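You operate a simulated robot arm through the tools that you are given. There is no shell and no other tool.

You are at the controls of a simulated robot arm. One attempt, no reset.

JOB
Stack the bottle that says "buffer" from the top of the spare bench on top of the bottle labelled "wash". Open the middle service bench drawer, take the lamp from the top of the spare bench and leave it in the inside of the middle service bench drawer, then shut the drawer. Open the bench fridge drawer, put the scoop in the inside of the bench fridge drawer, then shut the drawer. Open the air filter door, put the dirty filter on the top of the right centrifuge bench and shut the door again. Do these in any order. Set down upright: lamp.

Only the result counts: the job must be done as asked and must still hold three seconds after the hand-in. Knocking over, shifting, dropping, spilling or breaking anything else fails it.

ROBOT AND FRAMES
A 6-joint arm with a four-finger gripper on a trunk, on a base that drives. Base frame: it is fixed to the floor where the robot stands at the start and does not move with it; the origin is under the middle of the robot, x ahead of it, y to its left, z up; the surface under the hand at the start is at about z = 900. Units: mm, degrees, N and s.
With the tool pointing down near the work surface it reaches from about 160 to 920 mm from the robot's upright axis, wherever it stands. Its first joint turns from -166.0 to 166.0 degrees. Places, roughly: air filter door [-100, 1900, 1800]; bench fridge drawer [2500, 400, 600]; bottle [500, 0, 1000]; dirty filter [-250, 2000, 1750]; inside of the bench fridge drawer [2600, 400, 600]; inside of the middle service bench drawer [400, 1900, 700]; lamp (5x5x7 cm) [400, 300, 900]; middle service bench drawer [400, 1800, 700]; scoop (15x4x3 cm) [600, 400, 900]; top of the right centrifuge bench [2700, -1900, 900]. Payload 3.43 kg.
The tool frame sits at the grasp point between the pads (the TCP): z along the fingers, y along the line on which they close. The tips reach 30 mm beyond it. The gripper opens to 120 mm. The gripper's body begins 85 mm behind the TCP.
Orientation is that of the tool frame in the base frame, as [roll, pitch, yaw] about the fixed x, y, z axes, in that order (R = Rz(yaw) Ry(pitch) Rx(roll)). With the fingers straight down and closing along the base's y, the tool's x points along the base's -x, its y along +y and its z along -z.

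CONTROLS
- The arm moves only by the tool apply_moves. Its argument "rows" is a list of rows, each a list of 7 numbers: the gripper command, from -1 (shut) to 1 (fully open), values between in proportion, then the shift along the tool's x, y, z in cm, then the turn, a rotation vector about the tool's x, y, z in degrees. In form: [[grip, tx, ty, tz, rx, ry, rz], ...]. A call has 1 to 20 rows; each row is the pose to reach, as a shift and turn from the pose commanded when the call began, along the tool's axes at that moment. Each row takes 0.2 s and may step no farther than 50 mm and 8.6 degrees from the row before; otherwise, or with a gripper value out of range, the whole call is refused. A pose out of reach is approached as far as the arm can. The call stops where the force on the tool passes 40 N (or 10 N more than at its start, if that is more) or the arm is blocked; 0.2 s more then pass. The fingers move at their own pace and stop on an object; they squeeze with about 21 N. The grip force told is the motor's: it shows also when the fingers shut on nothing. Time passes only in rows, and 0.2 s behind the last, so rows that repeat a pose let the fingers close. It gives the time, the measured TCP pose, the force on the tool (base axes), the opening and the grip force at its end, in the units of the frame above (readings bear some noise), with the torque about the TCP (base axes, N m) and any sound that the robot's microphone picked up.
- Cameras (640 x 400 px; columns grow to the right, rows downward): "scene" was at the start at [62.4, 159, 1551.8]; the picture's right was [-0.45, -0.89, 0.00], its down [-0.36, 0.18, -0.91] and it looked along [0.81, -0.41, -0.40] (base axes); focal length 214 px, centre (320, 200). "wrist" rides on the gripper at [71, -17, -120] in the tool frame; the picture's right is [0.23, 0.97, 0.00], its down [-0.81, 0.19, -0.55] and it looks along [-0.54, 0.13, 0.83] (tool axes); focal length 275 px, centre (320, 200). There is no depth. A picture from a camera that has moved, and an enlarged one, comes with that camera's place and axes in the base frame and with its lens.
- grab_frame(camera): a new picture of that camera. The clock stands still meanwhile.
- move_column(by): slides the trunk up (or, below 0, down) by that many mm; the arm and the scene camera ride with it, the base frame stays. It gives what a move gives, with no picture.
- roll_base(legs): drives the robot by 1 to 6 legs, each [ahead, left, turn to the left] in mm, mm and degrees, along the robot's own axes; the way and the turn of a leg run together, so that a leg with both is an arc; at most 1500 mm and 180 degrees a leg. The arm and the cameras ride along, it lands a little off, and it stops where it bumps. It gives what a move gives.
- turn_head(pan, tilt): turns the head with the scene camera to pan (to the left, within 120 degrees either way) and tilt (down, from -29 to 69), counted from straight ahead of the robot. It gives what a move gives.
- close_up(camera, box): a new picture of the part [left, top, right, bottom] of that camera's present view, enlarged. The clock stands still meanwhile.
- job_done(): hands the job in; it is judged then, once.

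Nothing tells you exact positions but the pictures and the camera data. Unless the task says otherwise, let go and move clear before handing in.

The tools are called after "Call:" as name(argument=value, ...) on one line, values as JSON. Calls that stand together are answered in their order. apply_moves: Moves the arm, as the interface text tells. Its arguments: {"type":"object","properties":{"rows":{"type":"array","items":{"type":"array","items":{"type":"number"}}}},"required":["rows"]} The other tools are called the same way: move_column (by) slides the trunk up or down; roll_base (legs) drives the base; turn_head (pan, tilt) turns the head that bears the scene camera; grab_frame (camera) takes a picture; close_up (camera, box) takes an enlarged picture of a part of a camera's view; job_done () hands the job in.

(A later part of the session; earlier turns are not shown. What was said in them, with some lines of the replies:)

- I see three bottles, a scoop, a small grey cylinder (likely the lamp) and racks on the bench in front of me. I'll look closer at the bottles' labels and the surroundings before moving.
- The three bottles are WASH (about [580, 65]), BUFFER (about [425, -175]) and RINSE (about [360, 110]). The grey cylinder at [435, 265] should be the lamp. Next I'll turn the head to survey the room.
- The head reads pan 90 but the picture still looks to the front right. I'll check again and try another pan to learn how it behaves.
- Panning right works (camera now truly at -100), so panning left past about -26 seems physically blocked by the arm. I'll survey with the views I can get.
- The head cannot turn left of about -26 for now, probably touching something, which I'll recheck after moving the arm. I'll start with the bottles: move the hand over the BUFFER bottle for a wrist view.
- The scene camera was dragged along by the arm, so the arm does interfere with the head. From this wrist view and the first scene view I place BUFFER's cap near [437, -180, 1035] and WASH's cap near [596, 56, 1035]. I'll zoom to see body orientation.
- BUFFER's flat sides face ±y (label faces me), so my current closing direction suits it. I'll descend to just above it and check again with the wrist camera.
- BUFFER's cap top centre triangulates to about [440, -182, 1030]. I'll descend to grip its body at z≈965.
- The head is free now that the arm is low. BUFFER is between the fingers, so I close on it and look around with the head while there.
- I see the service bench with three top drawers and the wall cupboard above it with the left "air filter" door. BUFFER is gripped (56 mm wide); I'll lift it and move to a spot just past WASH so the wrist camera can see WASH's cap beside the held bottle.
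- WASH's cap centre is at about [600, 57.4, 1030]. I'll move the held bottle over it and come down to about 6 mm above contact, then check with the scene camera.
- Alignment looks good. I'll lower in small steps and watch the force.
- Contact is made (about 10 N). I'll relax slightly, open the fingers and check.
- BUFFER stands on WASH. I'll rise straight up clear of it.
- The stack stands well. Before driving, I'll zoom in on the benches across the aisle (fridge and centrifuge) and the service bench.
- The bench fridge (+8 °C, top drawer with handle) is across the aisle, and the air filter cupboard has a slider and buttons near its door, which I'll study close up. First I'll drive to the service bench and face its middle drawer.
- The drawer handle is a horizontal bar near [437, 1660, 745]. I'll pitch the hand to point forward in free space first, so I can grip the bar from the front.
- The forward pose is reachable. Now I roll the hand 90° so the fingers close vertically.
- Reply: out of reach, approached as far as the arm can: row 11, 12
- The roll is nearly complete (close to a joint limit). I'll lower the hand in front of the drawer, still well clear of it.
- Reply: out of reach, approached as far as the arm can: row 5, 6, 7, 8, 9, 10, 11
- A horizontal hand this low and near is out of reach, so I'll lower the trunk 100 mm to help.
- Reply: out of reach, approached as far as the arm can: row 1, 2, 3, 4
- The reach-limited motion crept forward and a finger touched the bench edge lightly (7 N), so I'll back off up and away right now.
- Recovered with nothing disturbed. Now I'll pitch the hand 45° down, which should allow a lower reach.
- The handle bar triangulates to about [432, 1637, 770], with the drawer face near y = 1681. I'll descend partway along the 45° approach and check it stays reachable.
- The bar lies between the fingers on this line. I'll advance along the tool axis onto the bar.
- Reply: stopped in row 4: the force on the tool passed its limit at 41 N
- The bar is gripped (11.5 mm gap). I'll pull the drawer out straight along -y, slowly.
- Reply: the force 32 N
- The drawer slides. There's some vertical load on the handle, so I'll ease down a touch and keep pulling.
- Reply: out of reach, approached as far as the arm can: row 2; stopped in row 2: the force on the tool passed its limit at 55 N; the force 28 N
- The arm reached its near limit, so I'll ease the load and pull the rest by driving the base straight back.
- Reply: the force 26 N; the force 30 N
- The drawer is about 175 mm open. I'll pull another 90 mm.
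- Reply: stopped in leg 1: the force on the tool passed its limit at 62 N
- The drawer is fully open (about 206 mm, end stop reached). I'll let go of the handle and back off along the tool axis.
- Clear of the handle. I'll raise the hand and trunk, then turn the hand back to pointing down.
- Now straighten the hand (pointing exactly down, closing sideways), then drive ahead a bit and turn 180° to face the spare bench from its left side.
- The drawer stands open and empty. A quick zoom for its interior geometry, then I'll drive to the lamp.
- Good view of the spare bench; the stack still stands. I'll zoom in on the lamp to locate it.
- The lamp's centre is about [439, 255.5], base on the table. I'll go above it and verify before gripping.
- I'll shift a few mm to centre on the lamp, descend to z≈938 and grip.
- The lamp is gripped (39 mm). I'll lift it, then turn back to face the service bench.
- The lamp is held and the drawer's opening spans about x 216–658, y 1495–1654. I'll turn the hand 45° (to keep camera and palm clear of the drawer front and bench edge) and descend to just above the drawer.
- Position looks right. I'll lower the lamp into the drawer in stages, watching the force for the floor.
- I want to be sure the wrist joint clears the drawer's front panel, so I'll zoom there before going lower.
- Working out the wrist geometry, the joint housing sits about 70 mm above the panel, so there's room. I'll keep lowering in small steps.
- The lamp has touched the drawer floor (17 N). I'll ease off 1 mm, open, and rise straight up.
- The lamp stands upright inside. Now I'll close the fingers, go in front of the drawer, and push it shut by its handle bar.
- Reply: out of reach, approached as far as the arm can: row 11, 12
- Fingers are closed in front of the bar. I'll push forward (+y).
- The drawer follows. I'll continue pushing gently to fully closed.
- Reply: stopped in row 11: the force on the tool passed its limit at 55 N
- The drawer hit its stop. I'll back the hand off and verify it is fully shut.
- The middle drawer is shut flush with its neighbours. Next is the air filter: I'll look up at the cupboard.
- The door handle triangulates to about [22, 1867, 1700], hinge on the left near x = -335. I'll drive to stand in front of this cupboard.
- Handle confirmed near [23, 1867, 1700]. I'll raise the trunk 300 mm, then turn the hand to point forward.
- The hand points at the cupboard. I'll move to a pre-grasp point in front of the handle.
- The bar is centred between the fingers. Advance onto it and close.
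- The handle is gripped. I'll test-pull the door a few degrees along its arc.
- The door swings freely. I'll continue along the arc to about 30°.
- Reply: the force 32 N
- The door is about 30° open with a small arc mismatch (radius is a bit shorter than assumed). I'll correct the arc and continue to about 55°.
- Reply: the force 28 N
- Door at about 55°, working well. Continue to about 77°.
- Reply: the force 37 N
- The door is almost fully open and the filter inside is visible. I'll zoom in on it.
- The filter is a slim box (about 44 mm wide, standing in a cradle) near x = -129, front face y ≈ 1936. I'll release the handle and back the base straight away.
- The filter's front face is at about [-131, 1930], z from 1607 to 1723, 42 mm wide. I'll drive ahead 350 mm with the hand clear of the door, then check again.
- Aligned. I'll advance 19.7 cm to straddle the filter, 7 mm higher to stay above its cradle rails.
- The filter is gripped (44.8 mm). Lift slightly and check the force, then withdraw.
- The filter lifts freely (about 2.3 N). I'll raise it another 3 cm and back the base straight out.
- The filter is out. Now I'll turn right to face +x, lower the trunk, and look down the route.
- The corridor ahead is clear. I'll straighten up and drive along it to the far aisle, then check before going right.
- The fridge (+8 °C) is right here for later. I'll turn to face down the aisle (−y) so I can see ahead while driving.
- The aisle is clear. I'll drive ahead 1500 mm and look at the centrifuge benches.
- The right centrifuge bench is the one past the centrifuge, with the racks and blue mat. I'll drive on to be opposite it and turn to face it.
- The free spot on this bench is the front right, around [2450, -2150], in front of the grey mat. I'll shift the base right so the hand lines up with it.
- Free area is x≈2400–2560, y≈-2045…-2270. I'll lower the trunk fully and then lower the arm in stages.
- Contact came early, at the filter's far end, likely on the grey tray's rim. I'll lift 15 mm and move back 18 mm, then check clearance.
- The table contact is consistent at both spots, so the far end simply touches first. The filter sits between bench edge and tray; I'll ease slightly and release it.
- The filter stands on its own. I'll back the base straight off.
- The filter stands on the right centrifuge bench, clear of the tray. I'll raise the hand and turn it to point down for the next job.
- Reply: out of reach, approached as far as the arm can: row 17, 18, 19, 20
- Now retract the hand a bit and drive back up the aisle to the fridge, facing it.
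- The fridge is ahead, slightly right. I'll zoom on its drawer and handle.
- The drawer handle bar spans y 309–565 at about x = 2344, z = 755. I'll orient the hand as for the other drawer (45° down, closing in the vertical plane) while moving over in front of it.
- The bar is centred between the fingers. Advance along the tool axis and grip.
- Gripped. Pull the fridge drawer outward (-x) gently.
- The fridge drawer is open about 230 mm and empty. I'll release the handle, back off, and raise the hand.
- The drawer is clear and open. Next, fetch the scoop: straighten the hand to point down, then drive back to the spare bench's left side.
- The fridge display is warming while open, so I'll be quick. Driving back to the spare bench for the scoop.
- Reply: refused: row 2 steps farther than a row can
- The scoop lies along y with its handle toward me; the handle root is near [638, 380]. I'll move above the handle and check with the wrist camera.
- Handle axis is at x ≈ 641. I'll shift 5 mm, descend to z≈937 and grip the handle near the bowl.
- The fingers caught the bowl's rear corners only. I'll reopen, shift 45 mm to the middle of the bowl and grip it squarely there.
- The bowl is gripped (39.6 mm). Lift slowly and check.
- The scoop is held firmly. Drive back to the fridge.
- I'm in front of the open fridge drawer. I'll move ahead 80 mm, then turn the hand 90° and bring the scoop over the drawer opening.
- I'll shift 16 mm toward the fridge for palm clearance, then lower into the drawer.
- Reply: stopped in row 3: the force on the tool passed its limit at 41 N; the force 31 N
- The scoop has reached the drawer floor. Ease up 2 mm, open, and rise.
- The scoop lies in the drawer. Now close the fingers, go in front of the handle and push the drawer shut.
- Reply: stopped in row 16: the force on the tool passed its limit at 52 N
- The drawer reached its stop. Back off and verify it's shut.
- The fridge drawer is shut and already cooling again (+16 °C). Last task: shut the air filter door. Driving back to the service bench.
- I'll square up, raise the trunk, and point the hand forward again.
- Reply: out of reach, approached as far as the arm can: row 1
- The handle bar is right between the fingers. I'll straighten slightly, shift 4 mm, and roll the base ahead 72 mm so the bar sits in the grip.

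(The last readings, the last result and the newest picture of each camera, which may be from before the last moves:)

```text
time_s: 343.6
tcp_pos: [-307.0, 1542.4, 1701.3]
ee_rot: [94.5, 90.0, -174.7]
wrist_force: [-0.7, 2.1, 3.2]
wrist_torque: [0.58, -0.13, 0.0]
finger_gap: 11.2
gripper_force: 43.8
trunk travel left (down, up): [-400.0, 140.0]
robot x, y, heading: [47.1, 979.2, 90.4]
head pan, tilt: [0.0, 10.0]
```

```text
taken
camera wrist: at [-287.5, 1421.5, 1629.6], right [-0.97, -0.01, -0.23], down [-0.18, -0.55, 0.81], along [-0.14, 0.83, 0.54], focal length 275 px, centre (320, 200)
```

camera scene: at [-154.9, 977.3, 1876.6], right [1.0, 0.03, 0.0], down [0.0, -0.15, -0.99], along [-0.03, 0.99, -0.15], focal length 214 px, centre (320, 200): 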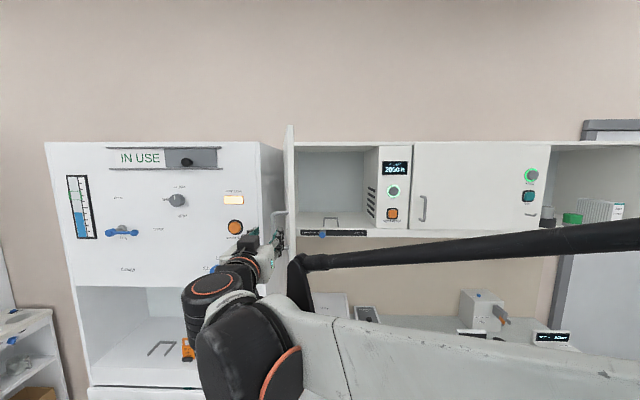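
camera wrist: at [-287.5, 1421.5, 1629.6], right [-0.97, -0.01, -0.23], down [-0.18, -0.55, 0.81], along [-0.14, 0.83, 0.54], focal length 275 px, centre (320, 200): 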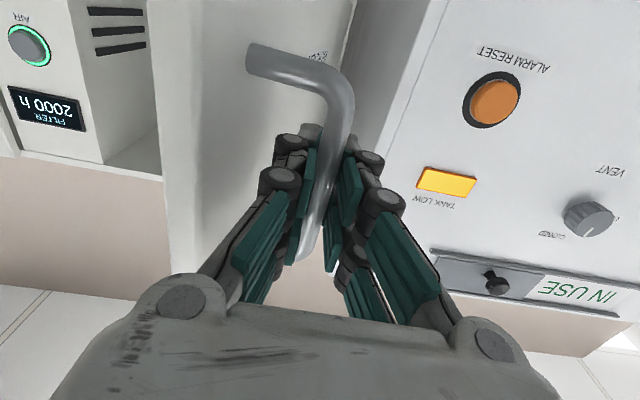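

The handle is gripped. I'll swing the door back along the refitted arc (hinge ≈ [-333, 1914], radius 359), first half.

Call:
apply_moves(rows=[[-1, 0, -1.2, 0.1, 0, 0, 0], [-1, 0, -2.43, 0.26, 0, 0, 0], [-1, 0, -4.9, 0.69, 0, 0, 0], [-1, 0, -7.32, 1.3, 0, 0, 0], [-1, 0, -9.7, 2.07, 0, 0, 0], [-1, 0, -12.02, 3.01, 0, 0, 0], [-1, 0, -14.28, 4.11, 0, 0, 0], [-1, 0, -16.44, 5.36, 0, 0, 0], [-1, 0, -18.52, 6.76, 0, 0, 0], [-1, 0, -20.49, 8.3, 0, 0, 0], [-1, 0, -22.35, 9.98, 0, 0, 0], [-1, 0, -22.35, 9.98, 0, 0, 0]])

Call:
grab_frame(camera="scene")

Call:
grab_frame(camera="wrist")

```text
time_s: 344.8
tcp_pos: [-215.9, 1561.7, 1701.0]
ee_rot: [-5.5, 90.0, 85.3]
wrist_force: [-1.2, 3.6, 11.2]
wrist_torque: [-0.93, 0.16, -0.03]
finger_gap: 11.8
gripper_force: 43.4
trunk travel left (down, up): [-400.0, 140.0]
robot x, y, heading: [47.3, 979.3, 90.7]
head pan, tilt: [0.0, 10.0]
stopped in row 5: the force on the tool passed its limit at 42 N (the readings are from after the stop); the commanded pose is now the measured one
```

```text
taken
camera scene: at [-154.9, 1049.5, 1874.3], right [1.0, 0.01, 0.0], down [0.0, -0.17, -0.98], along [-0.01, 0.98, -0.17], focal length 214 px, centre (320, 200)
```

scene: 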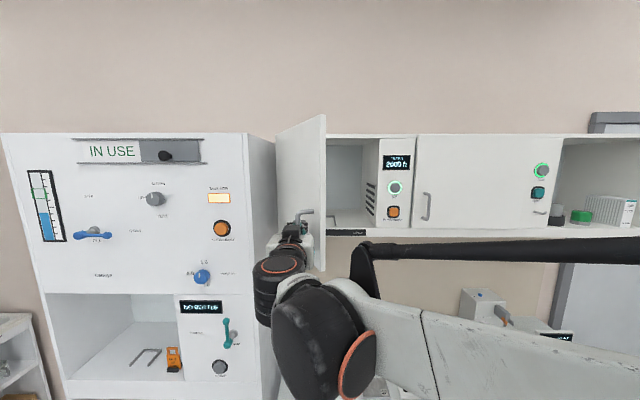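

```text
taken
camera wrist: at [-196.9, 1440.6, 1629.0], right [-0.97, -0.01, -0.23], down [-0.18, -0.56, 0.81], along [-0.14, 0.83, 0.54], focal length 275 px, centre (320, 200)
```

wrist: 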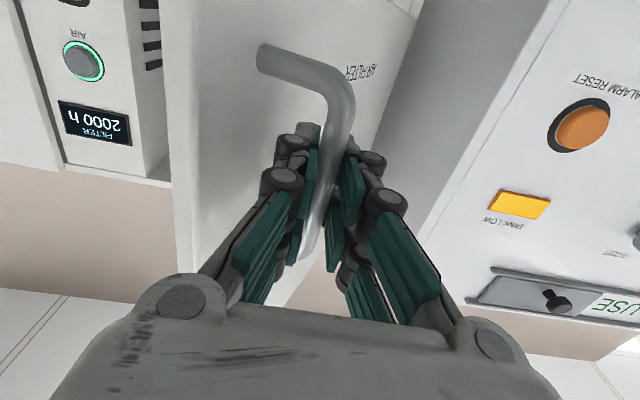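

It stopped on a brief force peak from moving too fast; the geometry fits. I'll continue with smaller steps.

Call:
apply_moves(rows=[[-1, 0, -0.7, 0.2, 0, 0, 0], [-1, 0, -1.47, 0.48, 0, 0, 0], [-1, 0, -2.2, 0.77, 0, 0, 0], [-1, 0, -2.91, 1.08, 0, 0, 0], [-1, 0, -3.62, 1.4, 0, 0, 0], [-1, 0, -4.33, 1.75, 0, 0, 0], [-1, 0, -5.71, 2.48, 0, 0, 0], [-1, 0, -7.07, 3.27, 0, 0, 0], [-1, 0, -8.38, 4.11, 0, 0, 0], [-1, 0, -9.66, 5.01, 0, 0, 0], [-1, 0, -10.9, 5.97, 0, 0, 0], [-1, 0, -12.09, 6.98, 0, 0, 0], [-1, 0, -13.24, 8.05, 0, 0, 0], [-1, 0, -14.34, 9.15, 0, 0, 0], [-1, 0, -15.39, 10.31, 0, 0, 0], [-1, 0, -15.39, 10.31, 0, 0, 0]])

Call:
grab_frame(camera="scene")

```text
time_s: 348.2
tcp_pos: [-64.4, 1667.1, 1700.4]
ee_rot: [-6.2, 89.9, 84.6]
wrist_force: [-3.7, 3.1, 12.7]
wrist_torque: [0.18, -0.08, 0.11]
finger_gap: 12.2
gripper_force: 42.1
trunk travel left (down, up): [-400.0, 140.0]
robot x, y, heading: [43.8, 976.5, 90.5]
head pan, tilt: [0.0, 10.0]
```

```text
taken
camera scene: at [-156.2, 1048.8, 1874.3], right [1.0, 0.01, 0.0], down [0.0, -0.17, -0.98], along [-0.01, 0.98, -0.17], focal length 214 px, centre (320, 200)
```

scene: 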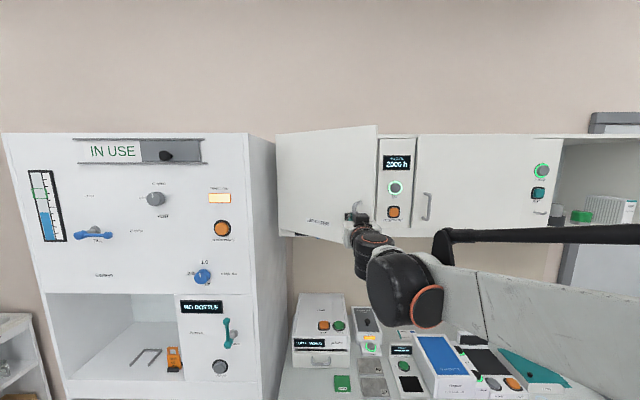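

Door closing smoothly. Continue the arc to fully closed.

Call:
apply_moves(rows=[[-1, 0, -0.5, 0.6, 0, 0, 0], [-1, 0, -1.0, 1.21, 0, 0, 0], [-1, 0, -1.95, 2.45, 0, 0, 0], [-1, 0, -2.84, 3.74, 0, 0, 0], [-1, 0, -3.68, 5.06, 0, 0, 0], [-1, 0, -4.45, 6.42, 0, 0, 0], [-1, 0, -5.17, 7.81, 0, 0, 0], [-1, 0, -5.83, 9.23, 0, 0, 0], [-1, 0, -6.42, 10.68, 0, 0, 0], [-1, 0, -6.95, 12.15, 0, 0, 0], [-1, 0, -7.41, 13.65, 0, 0, 0], [-1, 0, -7.81, 15.16, 0, 0, 0], [-1, 0, -8.14, 16.69, 0, 0, 0], [-1, 0, -8.36, 17.92, 0, 0, 0], [-1, 0, -8.5, 18.92, 0, 0, 0], [-1, 0, -8.55, 19.4, 0, 0, 0], [-1, 0, -8.6, 19.8, 0, 0, 0]])

Call:
grab_frame(camera="scene")

Call:
grab_frame(camera="wrist")

```text
time_s: 351.8
tcp_pos: [24.8, 1865.2, 1700.1]
ee_rot: [60.8, 89.9, 151.5]
wrist_force: [17.7, -3.4, -9.5]
wrist_torque: [-0.12, -0.09, 0.16]
finger_gap: 10.5
gripper_force: 41.8
trunk travel left (down, up): [-400.0, 140.0]
robot x, y, heading: [48.9, 977.7, 90.6]
head pan, tilt: [0.0, 10.0]
```

```text
taken
camera scene: at [-151.1, 1050.0, 1874.9], right [1.0, 0.01, 0.0], down [0.0, -0.17, -0.98], along [-0.01, 0.98, -0.17], focal length 214 px, centre (320, 200)
```

scene: 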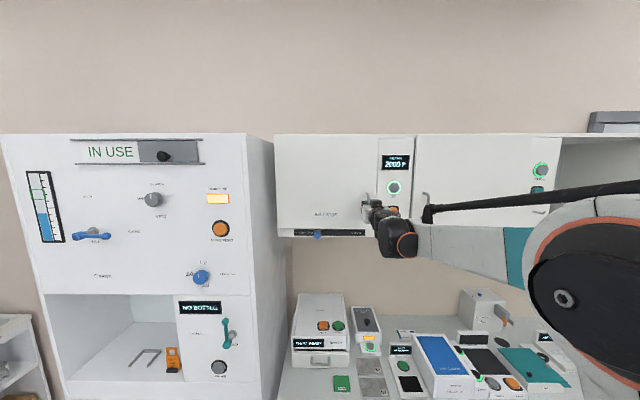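

```text
taken
camera wrist: at [43.6, 1744.0, 1628.9], right [-0.97, -0.01, -0.23], down [-0.18, -0.56, 0.81], along [-0.14, 0.83, 0.54], focal length 275 px, centre (320, 200)
```

wrist: 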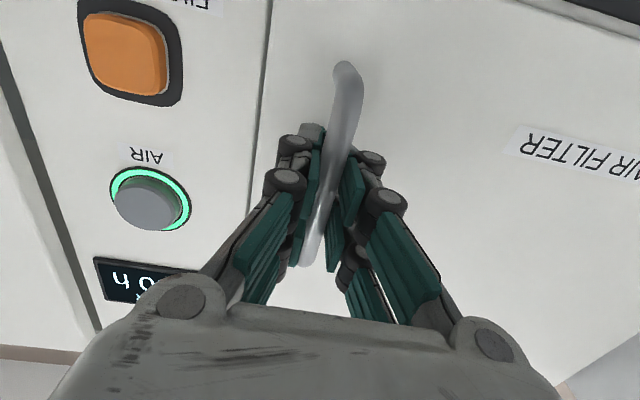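

The door looks closed. I'll release the handle, back off straight, and check.

Call:
apply_moves(rows=[[-0.4, 0, 0, 0, 0, 0, 0], [-0.4, 0, 0, 0, 0, 0, 0], [-0.4, 0, 0, -2, 0, 0, 0], [-0.4, 0, 0, -5, 0, 0, 0], [-0.4, 0, 0, -9, 0, 0, 0], [-0.4, 0, 0, -13, 0, 0, 0], [-0.4, 0, 0, -13, 0, 0, 0]])

Call:
grab_frame(camera="scene")

Call:
close_up(camera="scene", box=[260, 120, 440, 250])

Call:
grab_frame(camera="wrist")

```text
time_s: 353.4
tcp_pos: [18.9, 1738.0, 1699.8]
ee_rot: [-0.9, 90.0, 89.9]
wrist_force: [0.0, 0.7, -0.1]
wrist_torque: [0.05, 0.03, 0.01]
finger_gap: 36.3
gripper_force: 0.1
trunk travel left (down, up): [-400.0, 140.0]
robot x, y, heading: [46.1, 977.8, 90.7]
head pan, tilt: [0.0, 10.0]
```

```text
taken
camera scene: at [-155.4, 1051.5, 1874.3], right [1.0, 0.01, 0.0], down [0.0, -0.18, -0.98], along [-0.01, 0.98, -0.18], focal length 214 px, centre (320, 200)
```

scene: 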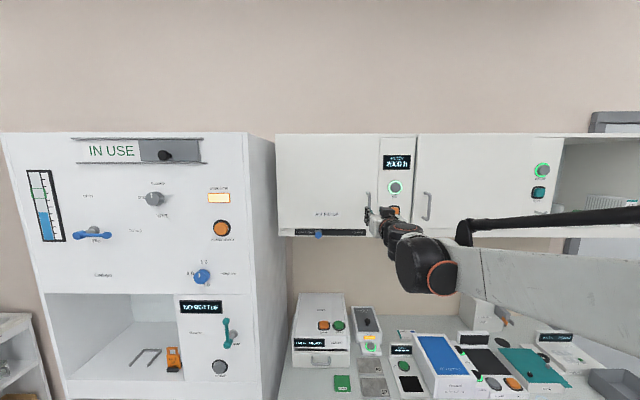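

```text
3.08 times, centred on (350, 185) of scene
camera zoom: at [-155.4, 1051.5, 1874.3], right [1.0, 0.01, 0.0], down [0.0, -0.18, -0.98], along [-0.01, 0.98, -0.18], focal length 660 px, centre (228, 246)
```

zoom: 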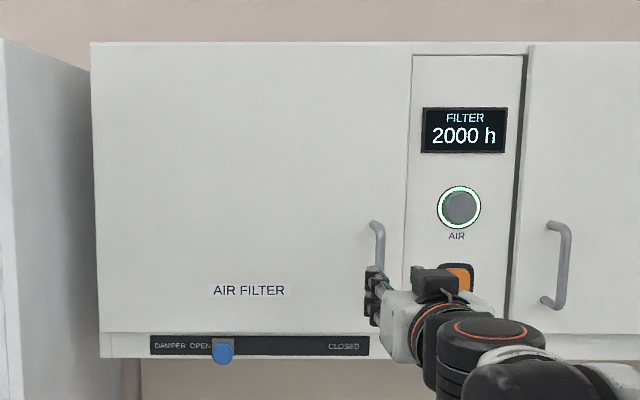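

```text
taken
camera wrist: at [38.9, 1615.8, 1628.0], right [-0.97, -0.01, -0.23], down [-0.18, -0.56, 0.81], along [-0.14, 0.83, 0.54], focal length 275 px, centre (320, 200)
```

wrist: 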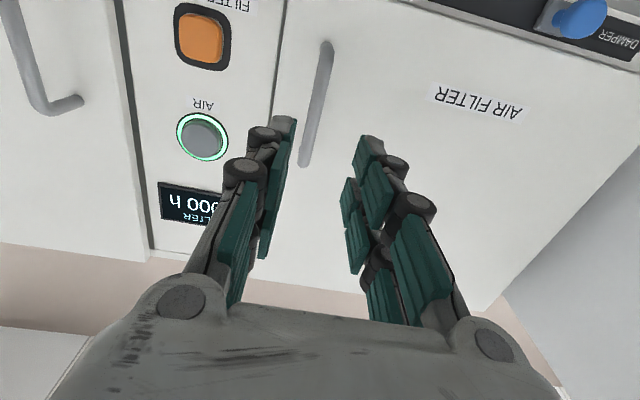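

The door looks flush. To be certain, I'll press lightly on the door face beside the handle with closed fingers.

Call:
apply_moves(rows=[[-1, 0, 2, 0, 0, 0, 0], [-1, 0, 4, 0, 0, 0, 0], [-1, 0, 4, 4, 0, 0, 0], [-1, 0, 4, 8, 0, 0, 0], [-1, 0, 4, 11, 0, 0, 0], [-1, 0, 4, 12, 0, 0, 0], [-1, 0, 4, 12.5, 0, 0, 0], [-1, 0, 4, 13, 0, 0, 0], [-1, 0, 4, 13.4, 0, 0, 0], [-1, 0, 4, 13.8, 0, 0, 0], [-1, 0, 4, 14.2, 0, 0, 0]])

Call:
grab_frame(camera="wrist")

```text
time_s: 355.8
tcp_pos: [-20.9, 1873.8, 1702.3]
ee_rot: [0.9, 89.8, 91.6]
wrist_force: [-0.3, -29.7, -16.6]
wrist_torque: [-0.77, 0.09, -0.07]
finger_gap: 6.0
gripper_force: 33.2
trunk travel left (down, up): [-400.0, 140.0]
robot x, y, heading: [44.1, 976.6, 90.9]
head pan, tilt: [0.0, 10.0]
```

```text
taken
camera wrist: at [-1.3, 1752.3, 1630.7], right [-0.97, -0.01, -0.23], down [-0.18, -0.56, 0.81], along [-0.14, 0.83, 0.54], focal length 275 px, centre (320, 200)
```

wrist: 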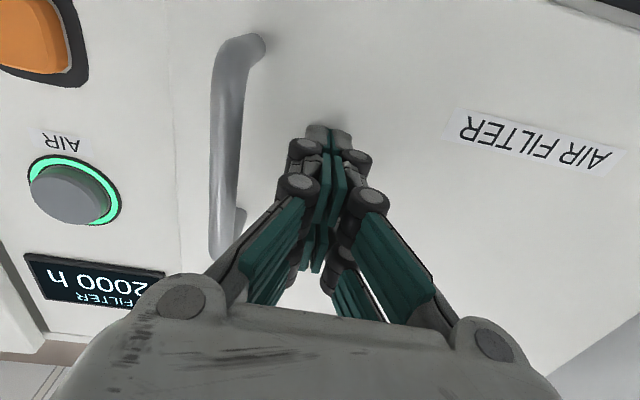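

The door face is solid at y ≈ 1903, so it's fully shut. I'll back off, then turn to verify the spare bench.

Call:
apply_moves(rows=[[-1, 0, 0, -2, 0, 0, 0], [-1, 0, 0, -6, 0, 0, 0], [-1, 0, 0, -10, 0, 0, 0], [-1, 0, 0, -14, 0, 0, 0], [-1, 0, 0, -18, 0, 0, 0], [-1, 0, 0, -18, 0, 0, 0]])

Call:
close_up(camera="scene", box=[240, 110, 460, 400])

Call:
roll_base(legs=[[-60, 0, 0], [0, 0, -130]])

Call:
turn_head(pan=0, tilt=30)

Call:
grab_frame(camera="scene")

```text
time_s: 357.2
tcp_pos: [-17.8, 1698.4, 1698.8]
ee_rot: [-120.2, 90.0, -29.4]
wrist_force: [0.6, -0.1, 0.6]
wrist_torque: [0.01, -0.04, 0.03]
finger_gap: 0.0
gripper_force: 33.5
trunk travel left (down, up): [-400.0, 140.0]
robot x, y, heading: [44.2, 978.9, 91.0]
head pan, tilt: [0.0, 10.0]
```

```text
1.38 times, centred on (350, 255) of scene
camera zoom: at [-155.5, 1051.8, 1874.2], right [1.0, 0.01, 0.0], down [0.0, -0.18, -0.98], along [-0.01, 0.98, -0.18], focal length 296 px, centre (279, 124)
```

zoom: 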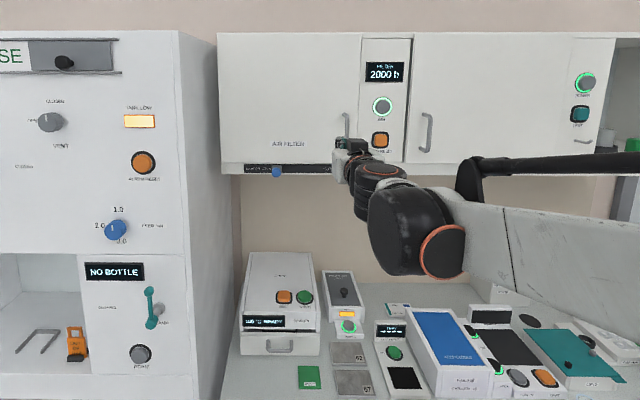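

```text
time_s: 363.6
tcp_pos: [627.9, 490.9, 1699.3]
ee_rot: [-2.3, 90.0, -43.1]
wrist_force: [-0.1, 0.2, -0.6]
wrist_torque: [0.0, 0.01, 0.01]
finger_gap: 0.0
gripper_force: 33.5
trunk travel left (down, up): [-400.0, 140.0]
robot x, y, heading: [48.8, 918.6, -40.7]
head pan, tilt: [0.0, 10.0]
```

```text
time_s: 364.5
tcp_pos: [627.4, 491.5, 1699.6]
ee_rot: [-3.0, 89.9, -43.7]
wrist_force: [0.1, 0.2, -0.7]
wrist_torque: [0.0, -0.01, -0.01]
finger_gap: 0.1
gripper_force: 33.1
trunk travel left (down, up): [-400.0, 140.0]
robot x, y, heading: [45.0, 919.6, -40.5]
head pan, tilt: [0.0, 30.0]
```

```text
taken
camera scene: at [230.4, 1024.9, 1842.1], right [-0.65, -0.76, 0.0], down [-0.38, 0.33, -0.87], along [0.66, -0.57, -0.5], focal length 214 px, centre (320, 200)
```

scene: 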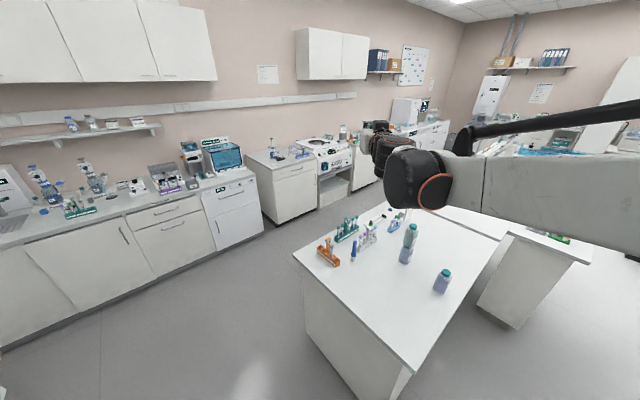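

The BUFFER/WASH stack still stands. A last zoom on the stack, the fridge and the filter.

Call:
close_up(camera="scene", box=[300, 190, 480, 320])

Call:
close_up(camera="scene", box=[180, 120, 380, 260])

```text
3.08 times, centred on (390, 255) of scene
camera zoom: at [230.4, 1024.9, 1842.1], right [-0.65, -0.76, 0.0], down [-0.38, 0.33, -0.87], along [0.66, -0.57, -0.5], focal length 660 px, centre (105, 31)
```

zoom: 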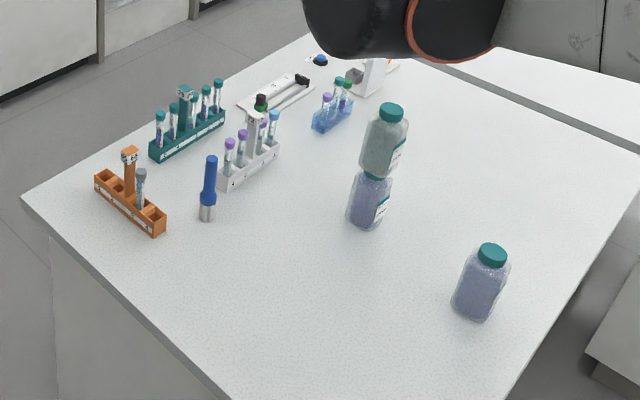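

```text
2.86 times, centred on (280, 190) of scene
camera zoom: at [230.4, 1024.9, 1842.1], right [-0.65, -0.76, 0.0], down [-0.38, 0.33, -0.87], along [0.66, -0.57, -0.5], focal length 613 px, centre (434, 229)
```

zoom: 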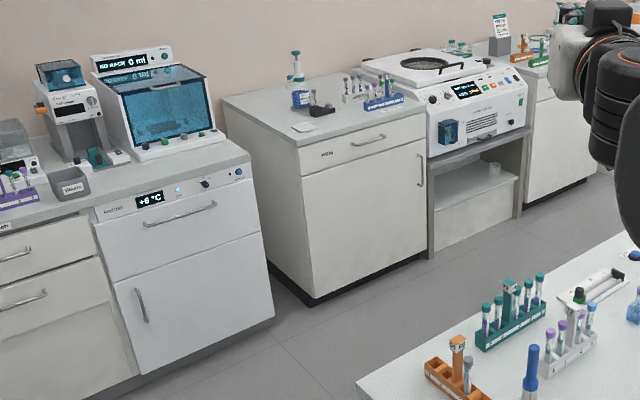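

Everything checks out: the stack stands, the fridge is shut and back at +6 °C, and the filter is on the right centrifuge bench. The air filter door and the middle drawer with the lamp are shut, and the hand is clear. Handing in.

Call:
job_done()

```text
The job is handed in.
```

I finished and handed in all four tasks. The tool accepted the hand-in but didn't say how it was judged.

- **Bottles:** the BUFFER bottle is standing on top of the WASH bottle. I checked it again just before handing in.
- **Lamp:** it is upright inside the middle service bench drawer, and the drawer is shut. I didn't reopen the drawer to check the lamp, but I pushed it closed slowly.
- **Scoop:** it is in the bench fridge drawer, which is shut. The fridge warmed to about +18 °C while the drawer was open, and was back at +6 °C at the end.
- **Dirty filter:** it is standing at the front right of the right centrifuge bench, in front of the grey tray. The air filter door is shut; I pressed on it to make sure.

Early on, a finger lightly touched the service bench edge (about 7 N) while I was lining up with the middle drawer. Later, while I was setting the filter down, its far end may have briefly touched the rim of the grey tray. I saw no sign that either contact moved anything.
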